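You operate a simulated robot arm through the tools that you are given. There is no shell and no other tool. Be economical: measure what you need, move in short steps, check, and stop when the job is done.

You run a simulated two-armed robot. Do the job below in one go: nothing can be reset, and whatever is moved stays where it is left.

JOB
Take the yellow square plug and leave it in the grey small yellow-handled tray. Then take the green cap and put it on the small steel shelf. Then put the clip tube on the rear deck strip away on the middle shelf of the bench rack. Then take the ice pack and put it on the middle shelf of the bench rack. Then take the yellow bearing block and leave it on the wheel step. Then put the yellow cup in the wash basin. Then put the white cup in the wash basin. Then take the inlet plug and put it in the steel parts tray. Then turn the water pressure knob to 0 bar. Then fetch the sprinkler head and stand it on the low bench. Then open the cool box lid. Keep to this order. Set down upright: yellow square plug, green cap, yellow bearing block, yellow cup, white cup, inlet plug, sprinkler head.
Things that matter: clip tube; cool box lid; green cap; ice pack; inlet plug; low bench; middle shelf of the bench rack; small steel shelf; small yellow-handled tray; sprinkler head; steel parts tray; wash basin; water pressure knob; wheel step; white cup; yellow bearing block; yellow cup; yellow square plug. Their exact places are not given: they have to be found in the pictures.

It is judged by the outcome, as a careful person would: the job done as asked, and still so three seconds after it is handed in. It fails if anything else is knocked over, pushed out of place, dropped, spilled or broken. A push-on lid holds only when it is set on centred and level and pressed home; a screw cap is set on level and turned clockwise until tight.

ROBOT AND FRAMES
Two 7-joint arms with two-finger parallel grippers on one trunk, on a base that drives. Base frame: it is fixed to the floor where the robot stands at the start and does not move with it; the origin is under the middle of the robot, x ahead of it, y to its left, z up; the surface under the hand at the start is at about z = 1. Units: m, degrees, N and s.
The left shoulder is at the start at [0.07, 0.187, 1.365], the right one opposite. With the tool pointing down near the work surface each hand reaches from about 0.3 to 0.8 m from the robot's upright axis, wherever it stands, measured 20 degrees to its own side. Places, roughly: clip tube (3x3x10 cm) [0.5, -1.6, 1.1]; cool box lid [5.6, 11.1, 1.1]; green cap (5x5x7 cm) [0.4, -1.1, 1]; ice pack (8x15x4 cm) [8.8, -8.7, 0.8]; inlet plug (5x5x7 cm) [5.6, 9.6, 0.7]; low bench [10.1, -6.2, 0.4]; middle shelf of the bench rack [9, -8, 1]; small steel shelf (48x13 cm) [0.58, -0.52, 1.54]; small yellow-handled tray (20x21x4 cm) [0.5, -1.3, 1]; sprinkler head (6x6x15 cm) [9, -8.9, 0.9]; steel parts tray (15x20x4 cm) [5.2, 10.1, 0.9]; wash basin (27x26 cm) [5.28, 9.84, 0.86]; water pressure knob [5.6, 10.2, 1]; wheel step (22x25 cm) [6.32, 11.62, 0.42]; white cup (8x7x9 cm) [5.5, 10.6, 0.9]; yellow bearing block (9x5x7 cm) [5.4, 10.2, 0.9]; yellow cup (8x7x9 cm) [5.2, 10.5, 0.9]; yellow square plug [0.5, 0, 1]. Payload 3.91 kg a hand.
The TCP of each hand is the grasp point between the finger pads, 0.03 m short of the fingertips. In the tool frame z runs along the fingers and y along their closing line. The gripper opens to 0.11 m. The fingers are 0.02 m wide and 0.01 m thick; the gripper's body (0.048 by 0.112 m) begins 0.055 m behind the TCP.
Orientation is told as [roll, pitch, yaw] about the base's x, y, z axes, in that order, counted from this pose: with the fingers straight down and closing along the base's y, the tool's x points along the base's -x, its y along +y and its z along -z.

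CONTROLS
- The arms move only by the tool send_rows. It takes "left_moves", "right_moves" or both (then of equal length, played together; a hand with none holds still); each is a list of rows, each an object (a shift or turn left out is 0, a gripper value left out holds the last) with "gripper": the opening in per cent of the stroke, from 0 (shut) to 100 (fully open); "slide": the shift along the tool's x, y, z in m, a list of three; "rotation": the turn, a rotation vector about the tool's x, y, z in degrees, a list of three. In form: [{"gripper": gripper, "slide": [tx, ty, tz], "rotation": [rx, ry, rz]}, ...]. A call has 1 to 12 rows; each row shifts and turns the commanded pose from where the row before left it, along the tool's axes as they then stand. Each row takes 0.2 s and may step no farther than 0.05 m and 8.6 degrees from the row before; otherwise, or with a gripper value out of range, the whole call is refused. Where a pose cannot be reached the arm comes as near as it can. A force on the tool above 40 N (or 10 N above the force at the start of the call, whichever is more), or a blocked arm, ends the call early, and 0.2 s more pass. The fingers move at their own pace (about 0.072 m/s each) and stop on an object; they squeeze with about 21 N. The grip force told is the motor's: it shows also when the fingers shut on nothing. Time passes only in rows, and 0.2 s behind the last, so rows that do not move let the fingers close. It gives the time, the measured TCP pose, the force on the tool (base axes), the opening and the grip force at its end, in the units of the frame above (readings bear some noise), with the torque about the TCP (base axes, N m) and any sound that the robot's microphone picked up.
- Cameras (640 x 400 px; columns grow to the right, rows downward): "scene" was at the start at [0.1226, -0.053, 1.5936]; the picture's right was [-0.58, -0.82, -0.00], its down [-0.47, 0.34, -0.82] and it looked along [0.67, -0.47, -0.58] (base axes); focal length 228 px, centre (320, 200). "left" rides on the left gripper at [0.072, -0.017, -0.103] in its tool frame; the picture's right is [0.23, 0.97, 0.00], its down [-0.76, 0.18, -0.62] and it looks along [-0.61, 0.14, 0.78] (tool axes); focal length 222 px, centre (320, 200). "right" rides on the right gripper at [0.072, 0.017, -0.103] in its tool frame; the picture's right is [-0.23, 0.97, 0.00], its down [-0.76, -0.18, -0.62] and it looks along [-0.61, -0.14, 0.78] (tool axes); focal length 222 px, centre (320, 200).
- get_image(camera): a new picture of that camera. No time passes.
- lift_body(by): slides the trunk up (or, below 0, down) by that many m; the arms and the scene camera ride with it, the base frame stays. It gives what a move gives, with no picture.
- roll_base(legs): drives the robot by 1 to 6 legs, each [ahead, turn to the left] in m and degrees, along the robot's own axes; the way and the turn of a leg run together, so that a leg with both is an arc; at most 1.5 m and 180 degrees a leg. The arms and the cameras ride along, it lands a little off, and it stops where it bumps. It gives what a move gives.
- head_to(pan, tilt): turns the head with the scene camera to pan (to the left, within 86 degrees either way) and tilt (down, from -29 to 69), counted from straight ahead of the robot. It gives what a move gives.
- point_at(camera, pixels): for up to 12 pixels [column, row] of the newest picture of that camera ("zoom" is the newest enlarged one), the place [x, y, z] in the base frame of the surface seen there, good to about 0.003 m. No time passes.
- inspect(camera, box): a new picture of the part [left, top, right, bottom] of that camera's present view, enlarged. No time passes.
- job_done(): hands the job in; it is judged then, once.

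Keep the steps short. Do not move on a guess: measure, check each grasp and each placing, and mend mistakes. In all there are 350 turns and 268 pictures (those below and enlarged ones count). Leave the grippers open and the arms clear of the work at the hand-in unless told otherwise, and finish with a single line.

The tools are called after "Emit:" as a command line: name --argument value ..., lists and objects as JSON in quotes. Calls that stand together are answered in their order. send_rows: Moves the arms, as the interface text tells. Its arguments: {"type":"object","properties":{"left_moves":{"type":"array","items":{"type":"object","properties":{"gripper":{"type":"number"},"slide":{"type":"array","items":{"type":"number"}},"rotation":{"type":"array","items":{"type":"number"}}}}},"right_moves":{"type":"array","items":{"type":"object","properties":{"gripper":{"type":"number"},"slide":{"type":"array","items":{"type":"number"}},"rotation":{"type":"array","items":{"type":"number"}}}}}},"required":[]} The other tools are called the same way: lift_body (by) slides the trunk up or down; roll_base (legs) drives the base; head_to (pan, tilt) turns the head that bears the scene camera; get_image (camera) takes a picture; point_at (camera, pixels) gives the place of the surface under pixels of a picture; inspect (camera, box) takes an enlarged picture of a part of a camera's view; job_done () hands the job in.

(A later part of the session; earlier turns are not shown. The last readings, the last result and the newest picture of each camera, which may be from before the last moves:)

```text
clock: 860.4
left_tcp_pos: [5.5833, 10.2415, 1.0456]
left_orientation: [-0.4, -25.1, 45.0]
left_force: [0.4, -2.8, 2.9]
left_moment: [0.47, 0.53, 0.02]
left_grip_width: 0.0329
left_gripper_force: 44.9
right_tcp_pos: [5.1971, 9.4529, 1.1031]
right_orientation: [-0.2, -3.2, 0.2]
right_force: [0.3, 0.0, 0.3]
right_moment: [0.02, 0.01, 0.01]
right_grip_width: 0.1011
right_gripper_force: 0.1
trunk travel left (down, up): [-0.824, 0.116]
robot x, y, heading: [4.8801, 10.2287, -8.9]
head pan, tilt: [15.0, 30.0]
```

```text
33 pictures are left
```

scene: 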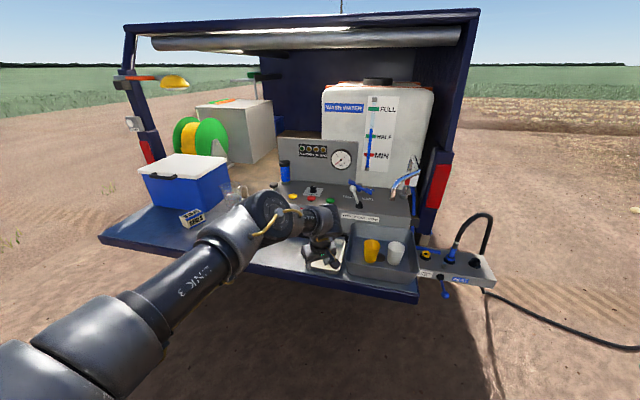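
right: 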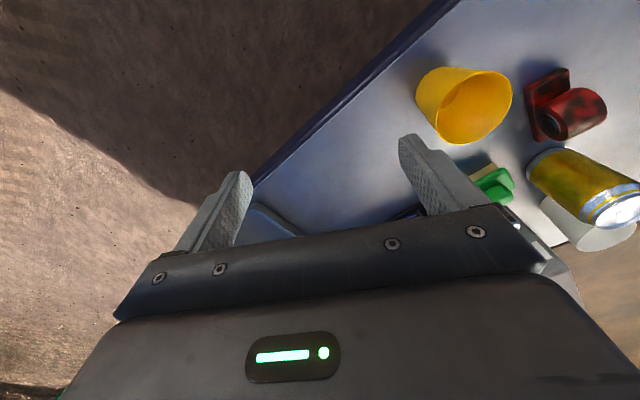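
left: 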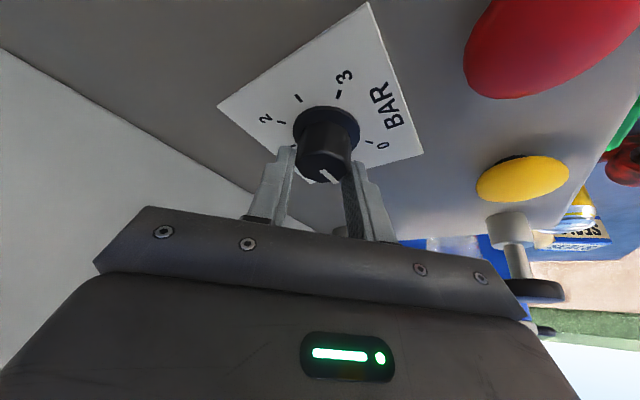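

Emit:
send_rows --left_moves '[{"gripper": 50}, {}, {"rotation": [3.4, 0, 7.24]}, {"rotation": [3.4, 0, 7.24]}, {"rotation": [3.4, 0, 7.24]}, {"rotation": [3.4, 0, 7.24]}, {"rotation": [3.4, 0, 7.24]}, {}]'

Emit:
send_rows --left_moves '[{"gripper": 0}, {}, {}, {"rotation": [-3.47, 0, -7.21]}, {"rotation": [-3.47, 0, -7.21]}, {"rotation": [-3.47, 0, -7.21]}, {"rotation": [-2.6, 0, -5.4]}, {"gripper": 50}, {}, {}]'

Emit:
lift_body --by 0.06

Emit:
inspect --camera "left" --box '[240, 0, 460, 150]'

```text
clock: 862.1
left_tcp_pos: [5.5834, 10.2417, 1.0454]
left_orientation: [-0.3, -25.3, 4.8]
left_force: [0.7, 0.3, -0.3]
left_moment: [-0.01, -0.02, -0.02]
left_grip_width: 0.0551
left_gripper_force: 0.0
right_tcp_pos: [5.1967, 9.4521, 1.101]
right_orientation: [-0.2, -3.2, 0.1]
right_force: [-0.2, -0.4, 0.1]
right_moment: [0.0, 0.0, 0.01]
right_grip_width: 0.1009
right_gripper_force: 0.1
trunk travel left (down, up): [-0.824, 0.116]
robot x, y, heading: [4.8822, 10.227, -8.8]
head pan, tilt: [15.0, 30.0]
```

```text
clock: 864.4
left_tcp_pos: [5.5839, 10.2418, 1.0464]
left_orientation: [-0.1, -25.2, 34.8]
left_force: [0.3, 0.1, 0.3]
left_moment: [-0.03, -0.02, -0.04]
left_grip_width: 0.0551
left_gripper_force: 0.0
right_tcp_pos: [5.1973, 9.4542, 1.1026]
right_orientation: [-0.2, -3.2, 0.0]
right_force: [-0.2, 0.0, -1.2]
right_moment: [-0.01, -0.01, -0.03]
right_grip_width: 0.1013
right_gripper_force: 0.1
trunk travel left (down, up): [-0.824, 0.116]
robot x, y, heading: [4.8821, 10.2284, -9.1]
head pan, tilt: [15.0, 30.0]
```

```text
clock: 865.4
left_tcp_pos: [5.5842, 10.2422, 1.1063]
left_orientation: [0.0, -25.2, 34.8]
left_force: [0.0, -0.4, -0.5]
left_moment: [0.01, 0.01, -0.01]
left_grip_width: 0.0549
left_gripper_force: 0.0
right_tcp_pos: [5.1975, 9.4542, 1.162]
right_orientation: [-0.2, -3.1, 0.1]
right_force: [-0.4, 0.5, 0.9]
right_moment: [0.02, 0.01, -0.01]
right_grip_width: 0.1013
right_gripper_force: 0.1
trunk travel left (down, up): [-0.884, 0.056]
robot x, y, heading: [4.8859, 10.2319, -9.3]
head pan, tilt: [15.0, 30.0]
```

```text
2.67 times, centred on (350, 75) of left
```

zoom: 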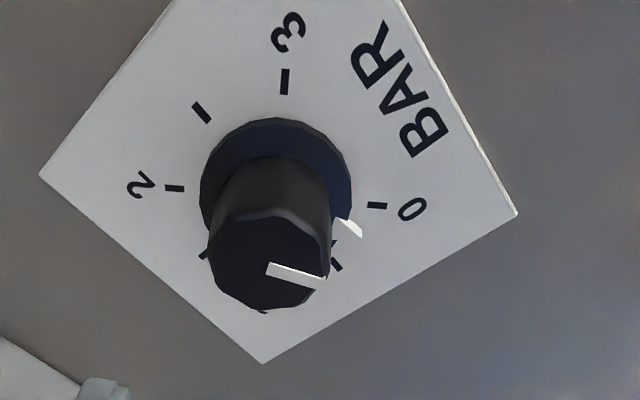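

I'll measure the marker angle precisely against the 0 tick.

Emit:
point_at --camera "zoom" --pixels '[[350, 229], [377, 206], [285, 80], [174, 188], [335, 265], [203, 112], [272, 268], [322, 286], [240, 270]]'

```text
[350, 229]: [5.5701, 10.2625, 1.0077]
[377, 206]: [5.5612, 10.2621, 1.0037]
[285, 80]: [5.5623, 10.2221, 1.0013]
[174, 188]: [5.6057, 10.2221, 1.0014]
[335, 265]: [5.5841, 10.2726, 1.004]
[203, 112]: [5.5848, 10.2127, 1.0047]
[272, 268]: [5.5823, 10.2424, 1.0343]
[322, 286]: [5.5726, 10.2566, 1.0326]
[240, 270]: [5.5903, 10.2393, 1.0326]
```

The marker is at about 125°, the 0 tick at about 135–137°. I'll grip again and turn 11° more.

Emit:
lift_body --by -0.06

Emit:
send_rows --left_moves '[{"gripper": 0}, {}, {}, {"rotation": [-2.34, 0, -4.98]}, {"rotation": [-2.34, 0, -4.98]}, {}, {"gripper": 50}, {}, {}]'

Emit:
lift_body --by 0.06

Emit:
inspect --camera "left" --box '[260, 0, 460, 140]'

```text
clock: 866.4
left_tcp_pos: [5.5837, 10.2436, 1.0464]
left_orientation: [-0.1, -25.2, 34.7]
left_force: [0.4, 0.0, 0.1]
left_moment: [-0.01, 0.0, 0.0]
left_grip_width: 0.0551
left_gripper_force: 0.0
right_tcp_pos: [5.1966, 9.454, 1.1025]
right_orientation: [-0.3, -3.2, 0.1]
right_force: [-0.2, -0.7, -0.2]
right_moment: [-0.02, -0.01, -0.02]
right_grip_width: 0.1012
right_gripper_force: 0.1
trunk travel left (down, up): [-0.824, 0.116]
robot x, y, heading: [4.8806, 10.2269, -8.8]
head pan, tilt: [15.0, 30.0]
```

```text
clock: 868.4
left_tcp_pos: [5.5841, 10.2427, 1.0465]
left_orientation: [-0.1, -25.3, 45.7]
left_force: [-0.2, -0.3, 0.7]
left_moment: [0.0, -0.02, -0.01]
left_grip_width: 0.055
left_gripper_force: 0.1
right_tcp_pos: [5.1973, 9.4531, 1.1022]
right_orientation: [-0.3, -3.1, 0.1]
right_force: [0.3, -0.3, -0.3]
right_moment: [0.01, 0.03, 0.0]
right_grip_width: 0.1013
right_gripper_force: 0.0
trunk travel left (down, up): [-0.824, 0.116]
robot x, y, heading: [4.8864, 10.2299, -8.6]
head pan, tilt: [15.0, 30.0]
```

```text
clock: 869.4
left_tcp_pos: [5.5847, 10.2415, 1.1053]
left_orientation: [0.0, -25.2, 45.8]
left_force: [0.0, -0.8, -0.8]
left_moment: [0.0, 0.0, -0.04]
left_grip_width: 0.055
left_gripper_force: 0.0
right_tcp_pos: [5.1968, 9.4524, 1.1621]
right_orientation: [-0.2, -3.2, 0.1]
right_force: [0.7, -0.3, -0.8]
right_moment: [-0.03, 0.02, 0.01]
right_grip_width: 0.101
right_gripper_force: 0.1
trunk travel left (down, up): [-0.884, 0.056]
robot x, y, heading: [4.8826, 10.2277, -8.8]
head pan, tilt: [15.0, 30.0]
```

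```text
2.86 times, centred on (360, 70) of left
```

zoom: 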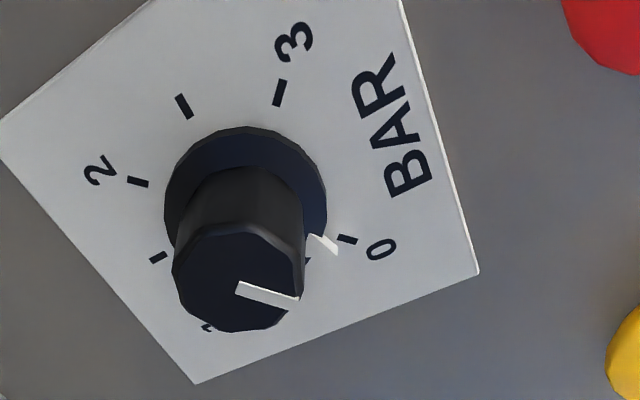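

Emit:
point_at --camera "zoom" --pixels '[[325, 243], [347, 239], [184, 106], [138, 182], [280, 93], [240, 290], [295, 303], [313, 240], [335, 250]]'

```text
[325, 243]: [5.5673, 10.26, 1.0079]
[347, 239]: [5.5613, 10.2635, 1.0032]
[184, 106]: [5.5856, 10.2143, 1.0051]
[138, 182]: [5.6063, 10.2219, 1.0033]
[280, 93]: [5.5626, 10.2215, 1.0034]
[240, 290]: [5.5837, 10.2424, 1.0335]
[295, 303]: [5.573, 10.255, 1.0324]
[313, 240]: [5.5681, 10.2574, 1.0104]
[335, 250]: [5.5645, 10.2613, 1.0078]
```

Within about 3° of the 0 tick. I'll nudge 3° more to be exact.

Emit:
lift_body --by -0.06

Emit:
send_rows --left_moves '[{"gripper": 0}, {}, {}, {"rotation": [-1.28, 0, -2.72]}, {}, {"gripper": 50}, {}, {}]'

Emit:
lift_body --by 0.06

Emit:
inspect --camera "left" --box '[260, 0, 460, 140]'

```text
clock: 870.4
left_tcp_pos: [5.5845, 10.242, 1.0459]
left_orientation: [-0.1, -25.2, 45.7]
left_force: [0.2, 0.5, 0.4]
left_moment: [-0.02, 0.0, 0.0]
left_grip_width: 0.0549
left_gripper_force: 0.0
right_tcp_pos: [5.1971, 9.4528, 1.1031]
right_orientation: [-0.2, -3.2, 0.2]
right_force: [-0.5, 0.2, -1.0]
right_moment: [0.0, -0.01, -0.01]
right_grip_width: 0.1012
right_gripper_force: 0.0
trunk travel left (down, up): [-0.824, 0.116]
robot x, y, heading: [4.8844, 10.2322, -8.8]
head pan, tilt: [15.0, 30.0]
```

```text
clock: 872.1
left_tcp_pos: [5.5856, 10.2428, 1.0461]
left_orientation: [0.0, -25.1, 48.8]
left_force: [-0.6, -0.5, 0.1]
left_moment: [0.03, -0.03, 0.0]
left_grip_width: 0.0549
left_gripper_force: 0.0
right_tcp_pos: [5.1965, 9.4523, 1.1016]
right_orientation: [-0.2, -3.2, 0.0]
right_force: [-0.1, -0.9, 1.2]
right_moment: [0.01, 0.01, 0.01]
right_grip_width: 0.1012
right_gripper_force: 0.1
trunk travel left (down, up): [-0.824, 0.116]
robot x, y, heading: [4.8853, 10.2265, -9.0]
head pan, tilt: [15.0, 30.0]
```

```text
clock: 873.1
left_tcp_pos: [5.5844, 10.2414, 1.1056]
left_orientation: [0.0, -25.2, 48.8]
left_force: [0.6, 0.5, 0.3]
left_moment: [0.01, -0.02, 0.0]
left_grip_width: 0.0549
left_gripper_force: 0.1
right_tcp_pos: [5.1985, 9.453, 1.1626]
right_orientation: [-0.1, -3.1, 0.1]
right_force: [-0.1, -0.1, -0.4]
right_moment: [-0.01, 0.01, -0.02]
right_grip_width: 0.1011
right_gripper_force: 0.1
trunk travel left (down, up): [-0.884, 0.056]
robot x, y, heading: [4.883, 10.2287, -8.9]
head pan, tilt: [15.0, 30.0]
```

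```text
2.86 times, centred on (360, 70) of left
```

zoom: 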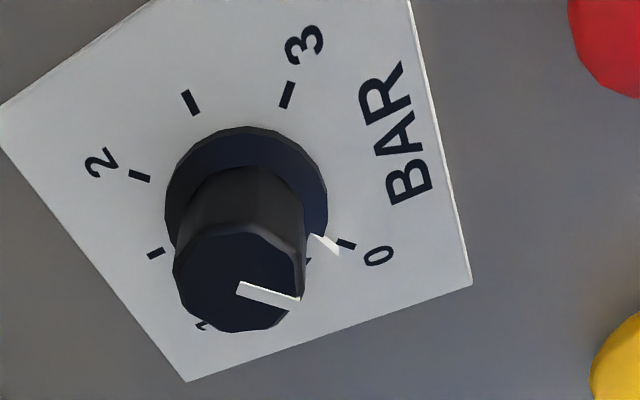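

The marker sits at 0. I'll raise, back out, and start the drive to the bench for the sprinkler head.

Emit:
lift_body --by 0.05

Emit:
roll_base --legs '[[-0.55, 0], [0, -81.5], [1.35, 0], [1.35, 0]]'

```text
clock: 874.1
left_tcp_pos: [5.5839, 10.2426, 1.155]
left_orientation: [0.0, -25.2, 48.7]
left_force: [-0.6, 0.2, 0.2]
left_moment: [0.03, -0.03, 0.04]
left_grip_width: 0.0548
left_gripper_force: 0.0
right_tcp_pos: [5.197, 9.4533, 1.2109]
right_orientation: [-0.2, -3.1, 0.1]
right_force: [0.6, -0.7, 0.9]
right_moment: [-0.03, -0.01, -0.01]
right_grip_width: 0.1014
right_gripper_force: 0.0
trunk travel left (down, up): [-0.934, 0.006]
robot x, y, heading: [4.8799, 10.2307, -8.9]
head pan, tilt: [15.0, 30.0]
```

```text
clock: 893.4
left_tcp_pos: [4.4633, 6.9291, 1.1572]
left_orientation: [-0.2, -25.2, -31.9]
left_force: [0.0, 1.2, -0.6]
left_moment: [0.0, 0.02, -0.02]
left_grip_width: 0.0551
left_gripper_force: 0.0
right_tcp_pos: [3.6221, 7.1847, 1.2132]
right_orientation: [-0.3, -3.2, -80.7]
right_force: [-0.3, -0.5, -0.3]
right_moment: [0.03, -0.02, -0.01]
right_grip_width: 0.1013
right_gripper_force: 0.1
trunk travel left (down, up): [-0.934, 0.006]
robot x, y, heading: [4.3389, 7.6159, -89.7]
head pan, tilt: [15.0, 30.0]
```

I'll bring the right hand inward before the narrow passage.

Emit:
send_rows --right_moves '[{"slide": [0, 0.045, 0]}, {"slide": [0, 0.045, 0]}, {"slide": [0, 0.045, 0]}, {"slide": [0, 0.045, 0.02]}, {"slide": [0, 0.04, 0.03]}, {"slide": [0, 0.04, 0.03]}, {"slide": [0, 0.02, 0.045]}, {"slide": [0, 0, 0.05]}, {"slide": [0, 0.03, 0.03]}, {"slide": [0, 0.03, 0.03]}]'

Emit:
roll_base --legs '[[0, 14.3], [1.5, 0], [1.5, 0], [1.3, 0]]'

```text
clock: 895.6
left_tcp_pos: [4.4668, 6.9294, 1.1578]
left_orientation: [-0.3, -25.2, -31.8]
left_force: [-0.3, -0.4, 0.2]
left_moment: [0.0, -0.01, -0.03]
left_grip_width: 0.0551
left_gripper_force: 0.1
right_tcp_pos: [3.9429, 7.2289, 1.0298]
right_orientation: [-0.3, -3.3, -80.6]
right_force: [0.2, 0.5, -0.3]
right_moment: [0.03, 0.05, 0.03]
right_grip_width: 0.1011
right_gripper_force: 0.0
right hand out of reach, approached as far as the arm can: row 9, 10
trunk travel left (down, up): [-0.934, 0.006]
robot x, y, heading: [4.3383, 7.6183, -89.5]
head pan, tilt: [15.0, 30.0]
```

```text
clock: 917.2
left_tcp_pos: [5.6205, 2.7734, 1.156]
left_orientation: [-0.1, -25.3, -19.7]
left_force: [0.4, -0.4, 0.4]
left_moment: [0.0, 0.0, 0.0]
left_grip_width: 0.055
left_gripper_force: 0.0
right_tcp_pos: [5.0458, 2.9548, 1.0288]
right_orientation: [-0.2, -3.1, -68.4]
right_force: [-0.4, 0.0, 0.2]
right_moment: [0.02, 0.0, -0.01]
right_grip_width: 0.1013
right_gripper_force: 0.1
trunk travel left (down, up): [-0.934, 0.006]
robot x, y, heading: [5.3502, 3.4233, -77.5]
head pan, tilt: [15.0, 30.0]
```

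Emit:
roll_base --legs '[[0, 52]]'

Emit:
head_to --pan -12 --tilt 25

Emit:
get_image --camera "scene"

```text
clock: 919.9
left_tcp_pos: [6.0277, 3.2356, 1.1562]
left_orientation: [-0.1, -25.3, 32.5]
left_force: [0.2, 0.0, -0.1]
left_moment: [0.01, 0.02, 0.01]
left_grip_width: 0.0551
left_gripper_force: 0.1
right_tcp_pos: [5.5321, 2.8933, 1.0299]
right_orientation: [-0.1, -3.2, -16.1]
right_force: [-0.2, 0.3, 0.0]
right_moment: [-0.02, 0.03, -0.03]
right_grip_width: 0.1012
right_gripper_force: 0.1
trunk travel left (down, up): [-0.934, 0.006]
robot x, y, heading: [5.3542, 3.421, -25.4]
head pan, tilt: [15.0, 30.0]
```

```text
clock: 920.8
left_tcp_pos: [6.0275, 3.2363, 1.1565]
left_orientation: [-0.1, -25.2, 32.7]
left_force: [-0.6, -1.0, -0.1]
left_moment: [-0.02, 0.02, 0.0]
left_grip_width: 0.0552
left_gripper_force: 0.0
right_tcp_pos: [5.5323, 2.8938, 1.0292]
right_orientation: [-0.2, -3.2, -16.2]
right_force: [0.0, -0.7, -0.5]
right_moment: [0.01, -0.02, -0.01]
right_grip_width: 0.1014
right_gripper_force: 0.1
trunk travel left (down, up): [-0.934, 0.006]
robot x, y, heading: [5.3541, 3.4196, -25.2]
head pan, tilt: [-12.0, 25.0]
```

```text
29 pictures are left
```

scene: 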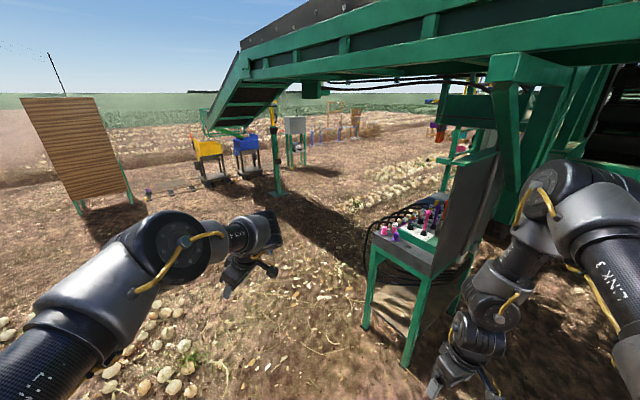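

Emit:
point_at --camera "scene" --pixels '[[366, 325], [408, 365], [400, 250], [372, 245], [165, 345], [185, 375], [150, 325], [300, 300]]'

```text
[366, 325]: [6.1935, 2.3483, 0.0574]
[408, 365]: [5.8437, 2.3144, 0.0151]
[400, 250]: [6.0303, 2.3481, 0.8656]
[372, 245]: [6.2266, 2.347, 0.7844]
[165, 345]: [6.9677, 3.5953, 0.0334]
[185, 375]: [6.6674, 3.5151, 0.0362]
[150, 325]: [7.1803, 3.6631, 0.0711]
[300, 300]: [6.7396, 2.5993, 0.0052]
```

The corridor is y 2.35–3.5. I'll drive through along its middle.

Emit:
roll_base --legs '[[0.88, 0], [0, 21], [1.07, 0], [0, -91.5]]'

```text
clock: 935.5
left_tcp_pos: [7.2607, 2.258, 1.1573]
left_orientation: [-0.1, -25.2, -38.4]
left_force: [1.0, 0.2, 0.3]
left_moment: [0.05, 0.02, -0.01]
left_grip_width: 0.055
left_gripper_force: 0.1
right_tcp_pos: [6.7751, 2.6169, 1.0296]
right_orientation: [-0.2, -3.3, -87.1]
right_force: [0.4, -0.3, 0.2]
right_moment: [0.01, -0.02, 0.01]
right_grip_width: 0.1013
right_gripper_force: 0.0
trunk travel left (down, up): [-0.934, 0.006]
robot x, y, heading: [7.2147, 2.9568, -96.2]
head pan, tilt: [-12.0, 25.0]
```

Emit:
roll_base --legs '[[1.15, 0], [1.12, 0], [0, -3.5], [1.12, 0], [1.12, 0]]'

```text
clock: 957.7
left_tcp_pos: [6.6259, -2.1943, 1.1572]
left_orientation: [-0.1, -25.2, -41.9]
left_force: [-0.1, 0.4, 0.2]
left_moment: [0.0, 0.03, -0.02]
left_grip_width: 0.0552
left_gripper_force: 0.1
right_tcp_pos: [6.1643, -1.8084, 1.0308]
right_orientation: [-0.2, -3.3, -90.5]
right_force: [-0.7, -0.2, 0.0]
right_moment: [-0.03, -0.01, -0.02]
right_grip_width: 0.1011
right_gripper_force: 0.0
trunk travel left (down, up): [-0.934, 0.006]
robot x, y, heading: [6.6257, -1.495, -99.5]
head pan, tilt: [-12.0, 25.0]
```

Emit:
roll_base --legs '[[0, 2], [1.5, 0], [0, 8.6], [1.25, 0], [1.25, 0], [1.15, 0]]'

```text
clock: 983.4
left_tcp_pos: [6.5747, -7.3213, 1.1561]
left_orientation: [0.0, -25.2, -32.8]
left_force: [-0.2, -0.2, 0.6]
left_moment: [0.02, -0.02, 0.01]
left_grip_width: 0.0549
left_gripper_force: 0.0
right_tcp_pos: [6.056, -7.0141, 1.0291]
right_orientation: [-0.1, -3.2, -81.4]
right_force: [-0.2, -0.5, -0.1]
right_moment: [-0.01, 0.0, -0.02]
right_grip_width: 0.1012
right_gripper_force: 0.1
trunk travel left (down, up): [-0.934, 0.006]
robot x, y, heading: [6.4614, -6.6269, -90.4]
head pan, tilt: [-12.0, 25.0]
```

Emit:
roll_base --legs '[[0, 35], [1.25, 0], [1.2, 0], [0, 50]]'

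Emit:
head_to --pan 0 --tilt 25

Emit:
get_image --camera "scene"

```text
clock: 999.3
left_tcp_pos: [8.5279, -8.6173, 1.1553]
left_orientation: [-0.2, -25.2, 50.5]
left_force: [0.2, 1.0, -0.3]
left_moment: [-0.02, -0.02, -0.01]
left_grip_width: 0.055
left_gripper_force: 0.0
right_tcp_pos: [8.1614, -9.0965, 1.029]
right_orientation: [-0.1, -3.1, 1.8]
right_force: [-0.1, 0.1, -0.3]
right_moment: [-0.02, 0.03, -0.02]
right_grip_width: 0.101
right_gripper_force: 0.0
trunk travel left (down, up): [-0.934, 0.006]
robot x, y, heading: [7.8259, -8.6519, -7.5]
head pan, tilt: [-12.0, 25.0]
```

```text
clock: 1000.0
left_tcp_pos: [8.5276, -8.6164, 1.1561]
left_orientation: [-0.1, -25.2, 50.5]
left_force: [0.5, -1.0, 0.4]
left_moment: [0.0, 0.01, -0.02]
left_grip_width: 0.055
left_gripper_force: 0.0
right_tcp_pos: [8.1605, -9.096, 1.0303]
right_orientation: [-0.2, -3.2, 1.8]
right_force: [-0.2, -0.7, -1.0]
right_moment: [0.02, -0.04, -0.02]
right_grip_width: 0.1015
right_gripper_force: 0.1
trunk travel left (down, up): [-0.934, 0.006]
robot x, y, heading: [7.8297, -8.6487, -7.4]
head pan, tilt: [0.0, 25.0]
```

```text
28 pictures are left
```

scene: 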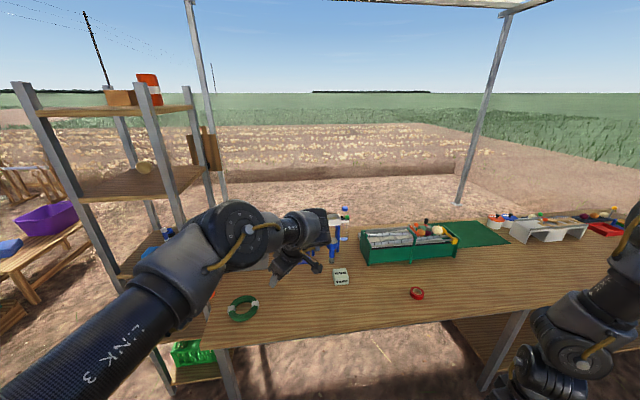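

Emit:
inspect --camera "scene" --box '[260, 190, 370, 290]'

```text
4.00 times, centred on (315, 240) of scene
```

zoom: 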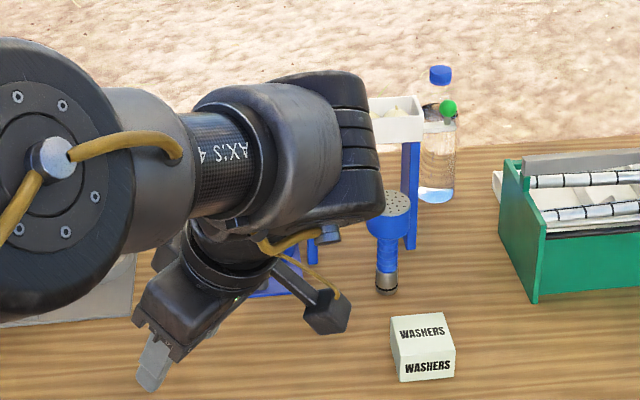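

The blue sprinkler head with the perforated top is at zoom (388,240). I'll measure it.

Emit:
point_at --camera "zoom" --pixels '[[394, 203], [388, 225], [386, 250], [387, 285], [372, 215], [407, 215], [380, 265], [393, 265], [410, 240], [425, 330], [330, 240]]'

```text
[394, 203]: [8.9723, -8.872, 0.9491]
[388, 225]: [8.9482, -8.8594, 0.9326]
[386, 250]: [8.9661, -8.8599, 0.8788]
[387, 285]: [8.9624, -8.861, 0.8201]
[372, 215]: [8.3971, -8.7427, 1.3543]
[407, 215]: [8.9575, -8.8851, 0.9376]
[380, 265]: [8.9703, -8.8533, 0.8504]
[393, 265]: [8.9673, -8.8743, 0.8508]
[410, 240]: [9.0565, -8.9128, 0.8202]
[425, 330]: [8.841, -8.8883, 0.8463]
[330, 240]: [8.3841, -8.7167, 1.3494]
```

Sprinkler centre ≈ (8.98, -8.868), top 0.95. I'll turn the hand's yaw down to about 10°, then drive closer.

Emit:
send_rows --left_moves '[{"rotation": [3.4, 0, 7.24], "gripper": 85}, {"rotation": [3.4, 0, 7.24]}, {"rotation": [3.4, 0, 7.24]}, {"rotation": [3.4, 0, 7.24]}, {"rotation": [3.4, 0, 7.24]}, {}]'

Emit:
roll_base --legs '[[0, -10], [0.42, 0]]'

```text
clock: 1001.4
left_tcp_pos: [8.5272, -8.6171, 1.1574]
left_orientation: [-0.1, -25.2, 10.4]
left_force: [0.1, -0.5, 0.0]
left_moment: [0.02, 0.01, 0.04]
left_grip_width: 0.0933
left_gripper_force: 0.0
right_tcp_pos: [8.1616, -9.0959, 1.0286]
right_orientation: [-0.3, -3.2, 1.7]
right_force: [-0.3, -0.4, -0.8]
right_moment: [-0.03, 0.01, 0.01]
right_grip_width: 0.1013
right_gripper_force: 0.0
trunk travel left (down, up): [-0.934, 0.006]
robot x, y, heading: [7.8253, -8.6482, -7.2]
head pan, tilt: [0.0, 25.0]
```

```text
clock: 1004.8
left_tcp_pos: [8.9326, -8.8578, 1.1569]
left_orientation: [-0.1, -25.3, 1.0]
left_force: [-0.1, -0.8, 0.3]
left_moment: [-0.01, -0.04, -0.04]
left_grip_width: 0.0935
left_gripper_force: 0.0
right_tcp_pos: [8.4913, -9.2696, 1.0298]
right_orientation: [-0.2, -3.3, -7.9]
right_force: [-1.3, 0.6, 0.0]
right_moment: [-0.02, 0.01, 0.01]
right_grip_width: 0.1015
right_gripper_force: 0.0
trunk travel left (down, up): [-0.934, 0.006]
robot x, y, heading: [8.2388, -8.777, -16.7]
head pan, tilt: [0.0, 25.0]
```

Emit:
roll_base --legs '[[0.045, 0]]'

Emit:
lift_body --by -0.14

Emit:
get_image --camera "left"

```text
clock: 1005.7
left_tcp_pos: [8.97, -8.8671, 1.1603]
left_orientation: [-0.1, -25.5, 1.0]
left_force: [-0.3, 0.0, -0.6]
left_moment: [0.0, 0.04, 0.01]
left_grip_width: 0.0934
left_gripper_force: 0.0
right_tcp_pos: [8.53, -9.2806, 1.0322]
right_orientation: [-0.2, -3.5, -7.8]
right_force: [0.3, -0.8, -0.2]
right_moment: [-0.01, -0.05, 0.03]
right_grip_width: 0.1011
right_gripper_force: 0.1
trunk travel left (down, up): [-0.934, 0.006]
robot x, y, heading: [8.2817, -8.7884, -16.7]
head pan, tilt: [0.0, 25.0]
```

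```text
clock: 1007.3
left_tcp_pos: [8.9744, -8.8688, 1.0181]
left_orientation: [-0.1, -25.3, 1.0]
left_force: [0.6, -0.8, 0.3]
left_moment: [-0.01, 0.01, 0.0]
left_grip_width: 0.0932
left_gripper_force: 0.1
right_tcp_pos: [8.5338, -9.2814, 0.8897]
right_orientation: [-0.2, -3.3, -7.8]
right_force: [0.9, -0.4, -0.5]
right_moment: [0.01, 0.0, -0.01]
right_grip_width: 0.1012
right_gripper_force: 0.0
trunk travel left (down, up): [-0.794, 0.146]
robot x, y, heading: [8.2822, -8.7875, -16.7]
head pan, tilt: [0.0, 25.0]
```

```text
26 pictures are left
```

left: 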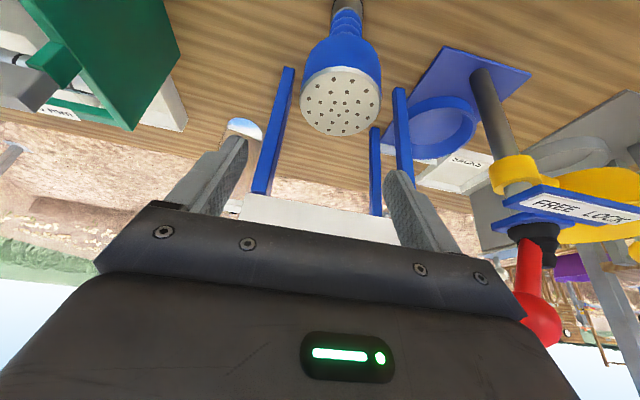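

Emit:
point_at --camera "left" --pixels '[[341, 100], [304, 100], [379, 100], [341, 70], [341, 132], [285, 100], [400, 110], [345, 30], [260, 190], [300, 220]]'

```text
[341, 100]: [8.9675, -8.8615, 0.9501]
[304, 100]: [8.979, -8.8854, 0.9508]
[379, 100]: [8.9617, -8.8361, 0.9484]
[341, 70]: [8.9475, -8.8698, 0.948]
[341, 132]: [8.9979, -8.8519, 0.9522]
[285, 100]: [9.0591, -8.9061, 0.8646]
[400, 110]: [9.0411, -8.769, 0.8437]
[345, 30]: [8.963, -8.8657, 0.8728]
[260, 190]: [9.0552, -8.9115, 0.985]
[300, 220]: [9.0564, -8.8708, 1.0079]
```

Disk centre (8.972, -8.862). I'll shift 6 mm left, lower 10 cm, and close.

Emit:
send_rows --left_moves '[{"slide": [0, 0.006, 0]}, {}]' --right_moves '[{"slide": [0.02, 0, -0.03]}, {"slide": [0.02, 0, -0.03]}]'

Emit:
lift_body --by -0.1

Emit:
send_rows --left_moves '[{"gripper": 0}, {}, {}, {}, {}]'

Emit:
get_image --camera "left"

```text
clock: 1007.9
left_tcp_pos: [8.9728, -8.8633, 1.0202]
left_orientation: [0.0, -25.5, 1.0]
left_force: [-0.1, -0.7, 0.2]
left_moment: [-0.02, -0.01, 0.01]
left_grip_width: 0.0934
left_gripper_force: 0.1
right_tcp_pos: [8.489, -9.2764, 0.9498]
right_orientation: [-0.2, -3.4, -7.8]
right_force: [-0.3, -0.1, 0.2]
right_moment: [-0.03, 0.0, 0.02]
right_grip_width: 0.1015
right_gripper_force: 0.1
trunk travel left (down, up): [-0.794, 0.146]
robot x, y, heading: [8.2839, -8.7856, -16.7]
head pan, tilt: [0.0, 25.0]
```

```text
clock: 1009.3
left_tcp_pos: [8.9727, -8.8634, 0.9193]
left_orientation: [-0.1, -25.4, 1.0]
left_force: [-0.3, 0.9, 0.4]
left_moment: [-0.02, -0.04, 0.03]
left_grip_width: 0.0935
left_gripper_force: 0.0
right_tcp_pos: [8.4922, -9.2771, 0.8503]
right_orientation: [-0.2, -3.3, -7.8]
right_force: [0.0, -0.6, -1.0]
right_moment: [0.01, -0.03, -0.02]
right_grip_width: 0.1011
right_gripper_force: 0.1
trunk travel left (down, up): [-0.694, 0.246]
robot x, y, heading: [8.279, -8.786, -16.8]
head pan, tilt: [0.0, 25.0]
```

```text
clock: 1010.5
left_tcp_pos: [8.973, -8.8639, 0.9189]
left_orientation: [-0.1, -25.5, 1.0]
left_force: [0.2, 0.4, 0.7]
left_moment: [0.06, -0.14, -0.03]
left_grip_width: 0.0594
left_gripper_force: 20.9
right_tcp_pos: [8.492, -9.2774, 0.8481]
right_orientation: [-0.2, -3.3, -7.7]
right_force: [0.0, 0.0, -0.4]
right_moment: [0.02, -0.01, -0.01]
right_grip_width: 0.1014
right_gripper_force: 0.2
trunk travel left (down, up): [-0.694, 0.246]
robot x, y, heading: [8.2779, -8.7883, -16.6]
head pan, tilt: [0.0, 25.0]
```

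```text
25 pictures are left
```

left: 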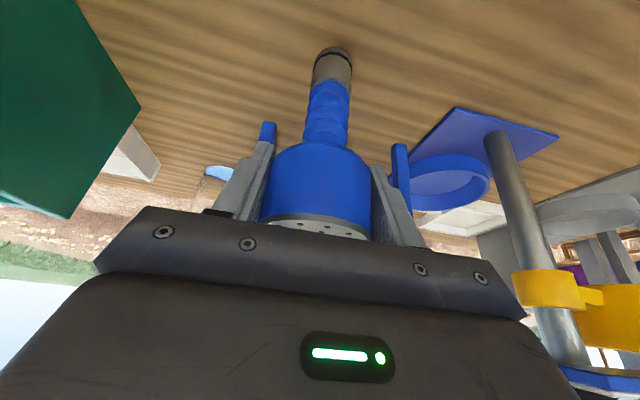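

Gripped (5.9 cm). I'll lift, back out and drive round toward the low bench.

Emit:
lift_body --by 0.17

Emit:
roll_base --legs '[[-0.42, 0], [0, 117.5], [1.28, 0], [0, -62]]'

```text
clock: 1012.4
left_tcp_pos: [8.9739, -8.8635, 1.0891]
left_orientation: [0.0, -25.3, 1.1]
left_force: [0.0, 0.7, -2.9]
left_moment: [0.01, -0.03, 0.01]
left_grip_width: 0.0592
left_gripper_force: 21.3
right_tcp_pos: [8.4899, -9.2772, 1.0203]
right_orientation: [-0.3, -3.3, -7.7]
right_force: [0.0, -0.1, -0.3]
right_moment: [0.01, 0.01, 0.04]
right_grip_width: 0.1011
right_gripper_force: 0.1
trunk travel left (down, up): [-0.864, 0.076]
robot x, y, heading: [8.2775, -8.7854, -16.6]
head pan, tilt: [0.0, 25.0]
```

```text
clock: 1028.6
left_tcp_pos: [8.0683, -6.8912, 1.0894]
left_orientation: [-0.1, -25.4, 57.0]
left_force: [0.5, 0.4, -2.3]
left_moment: [-0.01, -0.01, -0.02]
left_grip_width: 0.0593
left_gripper_force: 21.2
right_tcp_pos: [8.1415, -7.5222, 1.0201]
right_orientation: [-0.2, -3.3, 48.3]
right_force: [0.5, -0.2, 0.4]
right_moment: [-0.01, 0.02, 0.0]
right_grip_width: 0.1013
right_gripper_force: 0.0
trunk travel left (down, up): [-0.864, 0.076]
robot x, y, heading: [7.6163, -7.4248, 39.4]
head pan, tilt: [0.0, 25.0]
```

Emit:
roll_base --legs '[[0.57, 0], [0, -38], [0.9, 0], [0.75, 0]]'

Emit:
head_to --pan 50 --tilt 40

Emit:
get_image --camera "scene"

```text
clock: 1041.6
left_tcp_pos: [10.3724, -6.8328, 1.0905]
left_orientation: [-0.1, -25.4, 20.4]
left_force: [-0.3, -0.2, -2.1]
left_moment: [-0.01, 0.04, 0.01]
left_grip_width: 0.0592
left_gripper_force: 21.0
right_tcp_pos: [10.0543, -7.3835, 1.0205]
right_orientation: [-0.2, -3.3, 11.5]
right_force: [0.8, -0.5, -0.4]
right_moment: [-0.04, 0.0, 0.02]
right_grip_width: 0.101
right_gripper_force: 0.1
trunk travel left (down, up): [-0.864, 0.076]
robot x, y, heading: [9.695, -6.9902, 2.7]
head pan, tilt: [0.0, 25.0]
```

```text
clock: 1042.8
left_tcp_pos: [10.3736, -6.8343, 1.0896]
left_orientation: [-0.1, -25.4, 20.4]
left_force: [0.3, -0.6, -2.5]
left_moment: [0.02, 0.02, 0.01]
left_grip_width: 0.0596
left_gripper_force: 20.9
right_tcp_pos: [10.0551, -7.3843, 1.0203]
right_orientation: [-0.2, -3.3, 11.6]
right_force: [-0.2, 0.2, 0.7]
right_moment: [-0.04, 0.0, -0.01]
right_grip_width: 0.1011
right_gripper_force: 0.1
trunk travel left (down, up): [-0.864, 0.076]
robot x, y, heading: [9.6941, -6.9941, 2.9]
head pan, tilt: [50.0, 40.0]
```

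```text
24 pictures are left
```

scene: 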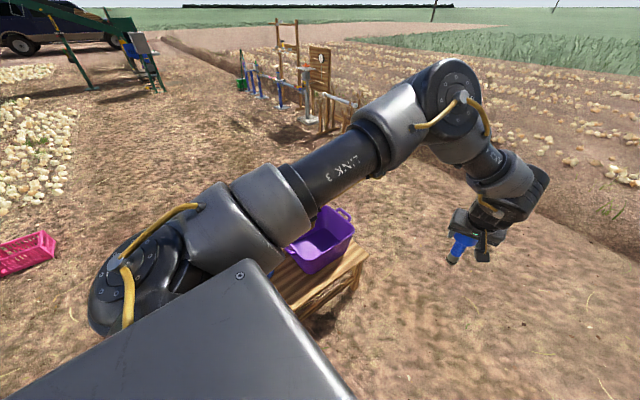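

Emit:
point_at --camera "scene" --pixels '[[290, 250], [318, 272], [350, 235], [365, 258], [305, 305], [290, 285], [330, 285], [345, 268]]'

Emit:
roll_base --legs '[[0.4, 0], [0, 80]]'

Emit:
head_to --pan 10 --tilt 50

Emit:
get_image --camera "scene"

```text
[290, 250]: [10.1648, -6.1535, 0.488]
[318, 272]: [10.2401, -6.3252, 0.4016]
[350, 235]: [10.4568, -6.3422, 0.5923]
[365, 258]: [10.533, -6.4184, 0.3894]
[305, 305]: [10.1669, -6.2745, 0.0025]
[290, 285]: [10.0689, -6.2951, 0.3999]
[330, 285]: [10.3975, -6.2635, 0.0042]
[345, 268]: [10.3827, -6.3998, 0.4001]
```

```text
clock: 1048.8
left_tcp_pos: [10.029, -6.2765, 1.0883]
left_orientation: [-0.1, -25.2, 102.4]
left_force: [-0.1, -0.8, -2.4]
left_moment: [0.01, -0.03, 0.01]
left_grip_width: 0.059
left_gripper_force: 20.8
right_tcp_pos: [10.5311, -6.6671, 1.0197]
right_orientation: [-0.2, -3.3, 93.7]
right_force: [0.0, -0.1, -0.5]
right_moment: [0.01, 0.0, 0.03]
right_grip_width: 0.1009
right_gripper_force: 0.1
trunk travel left (down, up): [-0.864, 0.076]
robot x, y, heading: [10.0899, -6.9707, 84.7]
head pan, tilt: [50.0, 40.0]
```

```text
clock: 1049.8
left_tcp_pos: [10.0288, -6.2767, 1.0885]
left_orientation: [-0.1, -25.3, 102.4]
left_force: [-0.2, -0.8, -2.3]
left_moment: [0.02, -0.01, -0.01]
left_grip_width: 0.0589
left_gripper_force: 20.7
right_tcp_pos: [10.53, -6.667, 1.0198]
right_orientation: [-0.2, -3.3, 93.7]
right_force: [-0.6, 0.1, 0.0]
right_moment: [-0.01, 0.0, -0.02]
right_grip_width: 0.1009
right_gripper_force: 0.1
trunk travel left (down, up): [-0.864, 0.076]
robot x, y, heading: [10.0899, -6.9698, 84.8]
head pan, tilt: [10.0, 50.0]
```

```text
23 pictures are left
```

scene: 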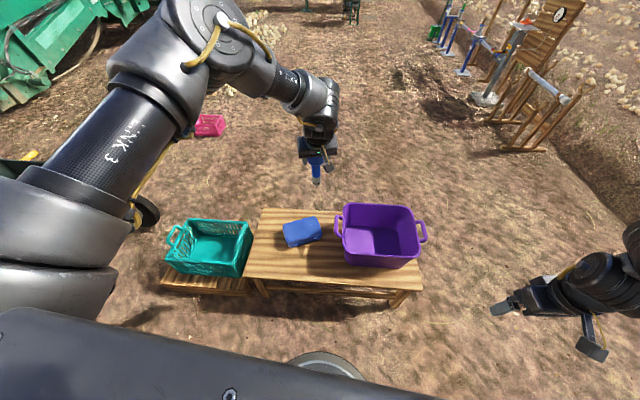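

The bench top has a blue box and a purple crate; the front strip is free. I'll measure.

Emit:
point_at --camera "scene" --pixels '[[290, 262], [270, 245], [315, 262], [302, 250], [302, 232], [260, 275], [335, 270], [343, 262], [265, 212], [325, 215], [345, 235], [275, 225]]'

```text
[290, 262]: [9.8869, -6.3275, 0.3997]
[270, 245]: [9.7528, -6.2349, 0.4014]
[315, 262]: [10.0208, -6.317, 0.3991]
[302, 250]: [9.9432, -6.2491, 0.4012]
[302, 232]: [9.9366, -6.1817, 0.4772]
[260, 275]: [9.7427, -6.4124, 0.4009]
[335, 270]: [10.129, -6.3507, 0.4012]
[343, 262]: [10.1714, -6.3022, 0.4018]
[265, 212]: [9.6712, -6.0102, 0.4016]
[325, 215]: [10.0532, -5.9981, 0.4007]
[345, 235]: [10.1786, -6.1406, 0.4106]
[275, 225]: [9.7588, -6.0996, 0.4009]
```

Free spot in the front strip: about (10.02, -6.335), bench z 0.40. I'll back 5.5 cm and lower.

Emit:
roll_base --legs '[[-0.057, 0]]'

Emit:
lift_body --by -0.4

Emit:
lift_body --by -0.13

Emit:
get_image --camera "left"

```text
clock: 1050.8
left_tcp_pos: [10.0237, -6.3242, 1.0835]
left_orientation: [0.1, -24.8, 102.4]
left_force: [0.9, -0.2, -3.3]
left_moment: [-0.09, 0.02, 0.02]
left_grip_width: 0.0592
left_gripper_force: 21.1
right_tcp_pos: [10.5267, -6.7158, 1.017]
right_orientation: [-0.1, -2.8, 93.7]
right_force: [0.3, 1.5, 0.0]
right_moment: [-0.05, 0.0, 0.02]
right_grip_width: 0.1013
right_gripper_force: 0.2
trunk travel left (down, up): [-0.864, 0.076]
robot x, y, heading: [10.087, -7.0287, 84.8]
head pan, tilt: [10.0, 50.0]
```

```text
clock: 1054.6
left_tcp_pos: [10.0227, -6.333, 0.6881]
left_orientation: [-0.1, -25.3, 102.5]
left_force: [0.4, 0.5, -2.5]
left_moment: [-0.05, -0.02, 0.03]
left_grip_width: 0.059
left_gripper_force: 21.2
right_tcp_pos: [10.5248, -6.7231, 0.6193]
right_orientation: [-0.2, -3.3, 93.7]
right_force: [-0.2, -0.8, 0.3]
right_moment: [-0.01, 0.04, -0.03]
right_grip_width: 0.1012
right_gripper_force: 0.1
trunk travel left (down, up): [-0.464, 0.476]
robot x, y, heading: [10.0869, -7.0252, 84.8]
head pan, tilt: [10.0, 50.0]
```

```text
clock: 1056.2
left_tcp_pos: [10.022, -6.3318, 0.5601]
left_orientation: [-0.1, -25.3, 102.5]
left_force: [1.1, 0.0, -2.4]
left_moment: [0.04, -0.03, 0.04]
left_grip_width: 0.0591
left_gripper_force: 20.9
right_tcp_pos: [10.5246, -6.7229, 0.4895]
right_orientation: [-0.1, -3.4, 93.7]
right_force: [-0.2, -0.1, 0.3]
right_moment: [0.0, -0.03, -0.01]
right_grip_width: 0.1012
right_gripper_force: 0.1
trunk travel left (down, up): [-0.334, 0.606]
robot x, y, heading: [10.0846, -7.0252, 84.9]
head pan, tilt: [10.0, 50.0]
```

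```text
22 pictures are left
```

left: 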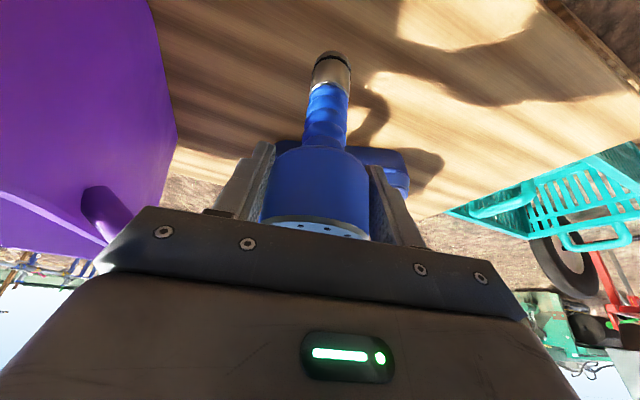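

Emit:
send_rows --left_moves '[{"slide": [0.0107, 0, 0.0226]}, {"slide": [0.0043, 0, 0.009]}, {"slide": [0.0013, 0, 0.0027]}, {"slide": [0.0009, 0, 0.0018]}, {"slide": [0.0009, 0, 0.0018]}, {"slide": [0.0009, 0, 0.0018]}]'

```text
clock: 1057.6
left_tcp_pos: [10.0231, -6.3323, 0.5174]
left_orientation: [-0.2, -25.7, 102.6]
left_force: [-1.5, -1.7, 17.8]
left_moment: [0.1, 0.41, 0.1]
left_grip_width: 0.0595
left_gripper_force: 21.3
right_tcp_pos: [10.5238, -6.7236, 0.4904]
right_orientation: [-0.2, -3.5, 93.8]
right_force: [-0.3, -0.2, -0.8]
right_moment: [-0.01, -0.01, -0.03]
right_grip_width: 0.1011
right_gripper_force: 0.1
trunk travel left (down, up): [-0.334, 0.606]
robot x, y, heading: [10.0865, -7.0261, 84.7]
head pan, tilt: [10.0, 50.0]
```

Contact (17 N plus weight). I'll ease 1 mm, open wide slowly, and rise with the trunk.

Emit:
send_rows --left_moves '[{"slide": [-0.0006, 0, -0.0012]}, {"gripper": 65}, {}, {"gripper": 85}, {}, {}]'

Emit:
lift_body --by 0.2

Emit:
get_image --camera "left"

```text
clock: 1059.0
left_tcp_pos: [10.0234, -6.3324, 0.5165]
left_orientation: [-0.2, -25.3, 102.5]
left_force: [-0.1, 0.3, 0.1]
left_moment: [0.03, -0.05, -0.01]
left_grip_width: 0.0932
left_gripper_force: 0.1
right_tcp_pos: [10.5251, -6.7233, 0.4908]
right_orientation: [-0.1, -3.2, 93.7]
right_force: [0.4, 0.3, -0.9]
right_moment: [0.0, 0.02, -0.01]
right_grip_width: 0.1011
right_gripper_force: 0.2
trunk travel left (down, up): [-0.334, 0.606]
robot x, y, heading: [10.0875, -7.0263, 84.8]
head pan, tilt: [10.0, 50.0]
```

```text
clock: 1061.2
left_tcp_pos: [10.023, -6.3333, 0.7155]
left_orientation: [-0.1, -25.3, 102.6]
left_force: [-0.1, 0.7, 0.0]
left_moment: [0.03, 0.0, -0.01]
left_grip_width: 0.0937
left_gripper_force: 0.1
right_tcp_pos: [10.5258, -6.7225, 0.6894]
right_orientation: [-0.2, -3.3, 93.7]
right_force: [1.0, -0.8, 0.3]
right_moment: [0.0, -0.01, -0.04]
right_grip_width: 0.1012
right_gripper_force: 0.1
trunk travel left (down, up): [-0.534, 0.406]
robot x, y, heading: [10.0827, -7.0286, 84.7]
head pan, tilt: [10.0, 50.0]
```

```text
21 pictures are left
```

left: 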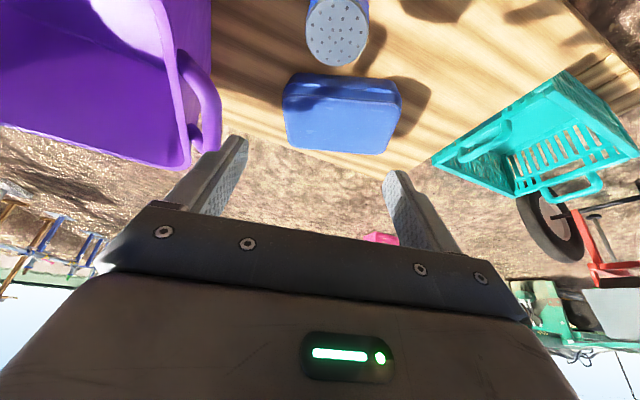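

The sprinkler head stands upright on the low bench. Last task: the cool box lid. I'll raise the trunk and drive back.

Emit:
lift_body --by 0.38

Emit:
roll_base --legs '[[-0.1, 0], [0, 95.5], [1.0, 0], [1.0, 0]]'

```text
clock: 1064.8
left_tcp_pos: [10.0231, -6.3333, 1.0973]
left_orientation: [-0.2, -25.3, 102.5]
left_force: [-0.8, 0.0, 0.6]
left_moment: [0.01, 0.05, -0.01]
left_grip_width: 0.0935
left_gripper_force: 0.1
right_tcp_pos: [10.5251, -6.7232, 1.0699]
right_orientation: [-0.2, -3.2, 93.6]
right_force: [0.2, 0.2, 0.3]
right_moment: [0.02, -0.02, 0.0]
right_grip_width: 0.1013
right_gripper_force: 0.1
trunk travel left (down, up): [-0.914, 0.026]
robot x, y, heading: [10.0858, -7.0228, 84.9]
head pan, tilt: [10.0, 50.0]
```

```text
clock: 1079.5
left_tcp_pos: [7.4078, -7.2064, 1.0971]
left_orientation: [-0.1, -25.5, -163.9]
left_force: [-0.3, -0.2, 0.5]
left_moment: [-0.01, 0.02, 0.01]
left_grip_width: 0.0936
left_gripper_force: 0.1
right_tcp_pos: [7.7653, -6.6808, 1.0702]
right_orientation: [-0.2, -3.5, -172.8]
right_force: [0.4, 0.6, 0.0]
right_moment: [0.03, -0.01, 0.0]
right_grip_width: 0.1011
right_gripper_force: 0.1
trunk travel left (down, up): [-0.914, 0.026]
robot x, y, heading: [8.0944, -7.1013, 178.4]
head pan, tilt: [10.0, 50.0]
```

Emit:
roll_base --legs '[[0, 36.6], [0.6, 0], [0, -66], [1.32, 0], [0, -58]]'

```text
clock: 1090.5
left_tcp_pos: [6.5219, -6.906, 1.1111]
left_orientation: [-0.3, -26.4, 165.4]
left_force: [0.5, 0.0, 0.2]
left_moment: [0.0, 0.02, 0.02]
left_grip_width: 0.0934
left_gripper_force: 0.1
right_tcp_pos: [7.1036, -6.6401, 1.0735]
right_orientation: [0.1, -3.1, 156.6]
right_force: [0.8, -0.9, 0.9]
right_moment: [0.05, 0.08, 0.0]
right_grip_width: 0.1012
right_gripper_force: 0.0
trunk travel left (down, up): [-0.914, 0.026]
robot x, y, heading: [7.1495, -7.1572, 148.0]
head pan, tilt: [10.0, 50.0]
stopped in leg 4: the force on the tool passed its limit at 81 N (the readings are from after the stop); the commanded pose is now the measured one
```

Something was touched. I'll back off and look.

Emit:
roll_base --legs '[[-0.15, 0]]'

Emit:
head_to --pan -35 --tilt 25

Emit:
get_image --camera "scene"

```text
clock: 1091.8
left_tcp_pos: [6.5966, -6.9591, 1.0903]
left_orientation: [-0.1, -24.9, 165.6]
left_force: [-0.3, -0.6, 0.3]
left_moment: [-0.03, -0.05, 0.04]
left_grip_width: 0.0933
left_gripper_force: 0.1
right_tcp_pos: [7.1777, -6.693, 1.0647]
right_orientation: [0.2, -1.5, 156.8]
right_force: [-0.9, 1.6, -0.3]
right_moment: [-0.01, -0.04, 0.02]
right_grip_width: 0.101
right_gripper_force: 0.0
trunk travel left (down, up): [-0.914, 0.026]
robot x, y, heading: [7.2557, -7.2202, 148.2]
head pan, tilt: [10.0, 50.0]
stopped in leg 1: the robot was blocked; the commanded pose is now the measured one
```

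```text
clock: 1092.9
left_tcp_pos: [6.6103, -6.9674, 1.0986]
left_orientation: [-0.4, -25.6, 165.5]
left_force: [-0.4, -0.2, -0.3]
left_moment: [-0.04, -0.01, 0.03]
left_grip_width: 0.0937
left_gripper_force: 0.1
right_tcp_pos: [7.188, -6.7, 1.0684]
right_orientation: [0.0, -2.5, 156.9]
right_force: [-0.1, 0.3, -0.1]
right_moment: [-0.03, -0.01, 0.01]
right_grip_width: 0.1012
right_gripper_force: 0.1
trunk travel left (down, up): [-0.914, 0.026]
robot x, y, heading: [7.2525, -7.2208, 148.1]
head pan, tilt: [-35.0, 25.0]
```

```text
20 pictures are left
```

scene: 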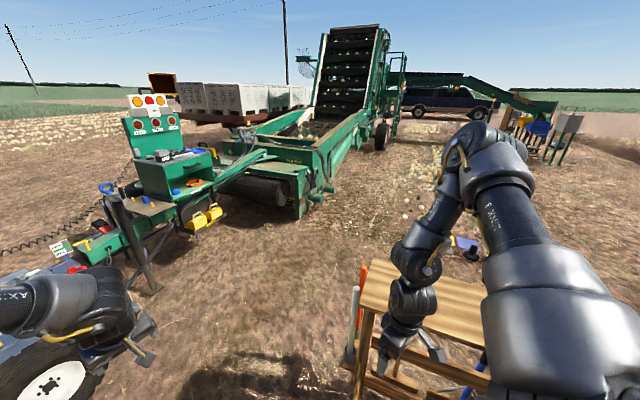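

Emit:
point_at --camera "scene" --pixels '[[375, 265], [365, 300], [440, 300], [480, 330], [360, 350], [352, 350], [400, 385], [300, 340], [60, 390], [110, 330]]'

```text
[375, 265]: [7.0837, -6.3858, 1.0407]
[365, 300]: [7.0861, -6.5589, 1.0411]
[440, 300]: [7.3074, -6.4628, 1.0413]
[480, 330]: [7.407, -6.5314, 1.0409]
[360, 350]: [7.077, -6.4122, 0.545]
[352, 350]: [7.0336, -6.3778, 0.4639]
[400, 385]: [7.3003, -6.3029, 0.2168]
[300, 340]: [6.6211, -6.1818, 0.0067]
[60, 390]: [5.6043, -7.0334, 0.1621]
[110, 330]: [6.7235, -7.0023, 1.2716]
```

The right hand met the edge of a wooden table (top z 1.04, edge y -6.57). I'll swing wide to the left of it.

Emit:
roll_base --legs '[[0, 20], [0.5, 0]]'

```text
clock: 1097.0
left_tcp_pos: [6.0829, -7.1152, 1.1074]
left_orientation: [-0.5, -26.4, -173.6]
left_force: [-1.0, -0.3, 0.0]
left_moment: [0.0, -0.02, 0.03]
left_grip_width: 0.0932
left_gripper_force: 0.0
right_tcp_pos: [6.5285, -6.6592, 1.072]
right_orientation: [0.0, -3.5, 177.7]
right_force: [0.4, -0.2, 0.8]
right_moment: [-0.02, 0.02, -0.03]
right_grip_width: 0.1012
right_gripper_force: 0.1
trunk travel left (down, up): [-0.914, 0.026]
robot x, y, heading: [6.7568, -7.1223, 168.6]
head pan, tilt: [-35.0, 25.0]
```

Emit:
roll_base --legs '[[0, -38], [0.47, 0], [0, -39], [0.9, 0]]'

```text
clock: 1107.8
left_tcp_pos: [6.3118, -5.205, 1.1074]
left_orientation: [-0.6, -26.5, 108.2]
left_force: [0.5, 0.1, 0.6]
left_moment: [-0.03, 0.02, 0.0]
left_grip_width: 0.0934
left_gripper_force: 0.1
right_tcp_pos: [6.8475, -5.5496, 1.0719]
right_orientation: [0.0, -3.3, 99.3]
right_force: [-0.2, 0.0, -0.2]
right_moment: [0.03, 0.02, -0.01]
right_grip_width: 0.1014
right_gripper_force: 0.1
trunk travel left (down, up): [-0.914, 0.026]
robot x, y, heading: [6.4425, -5.8659, 90.3]
head pan, tilt: [-35.0, 25.0]
```

Emit:
roll_base --legs '[[1.4, 0], [1.4, 0], [0, -7.7], [1.5, 0], [0, -1.5]]'

```text
clock: 1129.1
left_tcp_pos: [6.559, -0.9613, 1.1067]
left_orientation: [-0.7, -26.5, 99.9]
left_force: [-0.9, 0.0, -0.2]
left_moment: [0.03, -0.01, 0.02]
left_grip_width: 0.0934
left_gripper_force: 0.1
right_tcp_pos: [7.039, -1.3809, 1.0728]
right_orientation: [-0.1, -3.3, 90.9]
right_force: [-0.2, 0.5, -0.2]
right_moment: [-0.05, 0.01, 0.05]
right_grip_width: 0.1014
right_gripper_force: 0.1
trunk travel left (down, up): [-0.914, 0.026]
robot x, y, heading: [6.5951, -1.6313, 82.1]
head pan, tilt: [-35.0, 25.0]
```

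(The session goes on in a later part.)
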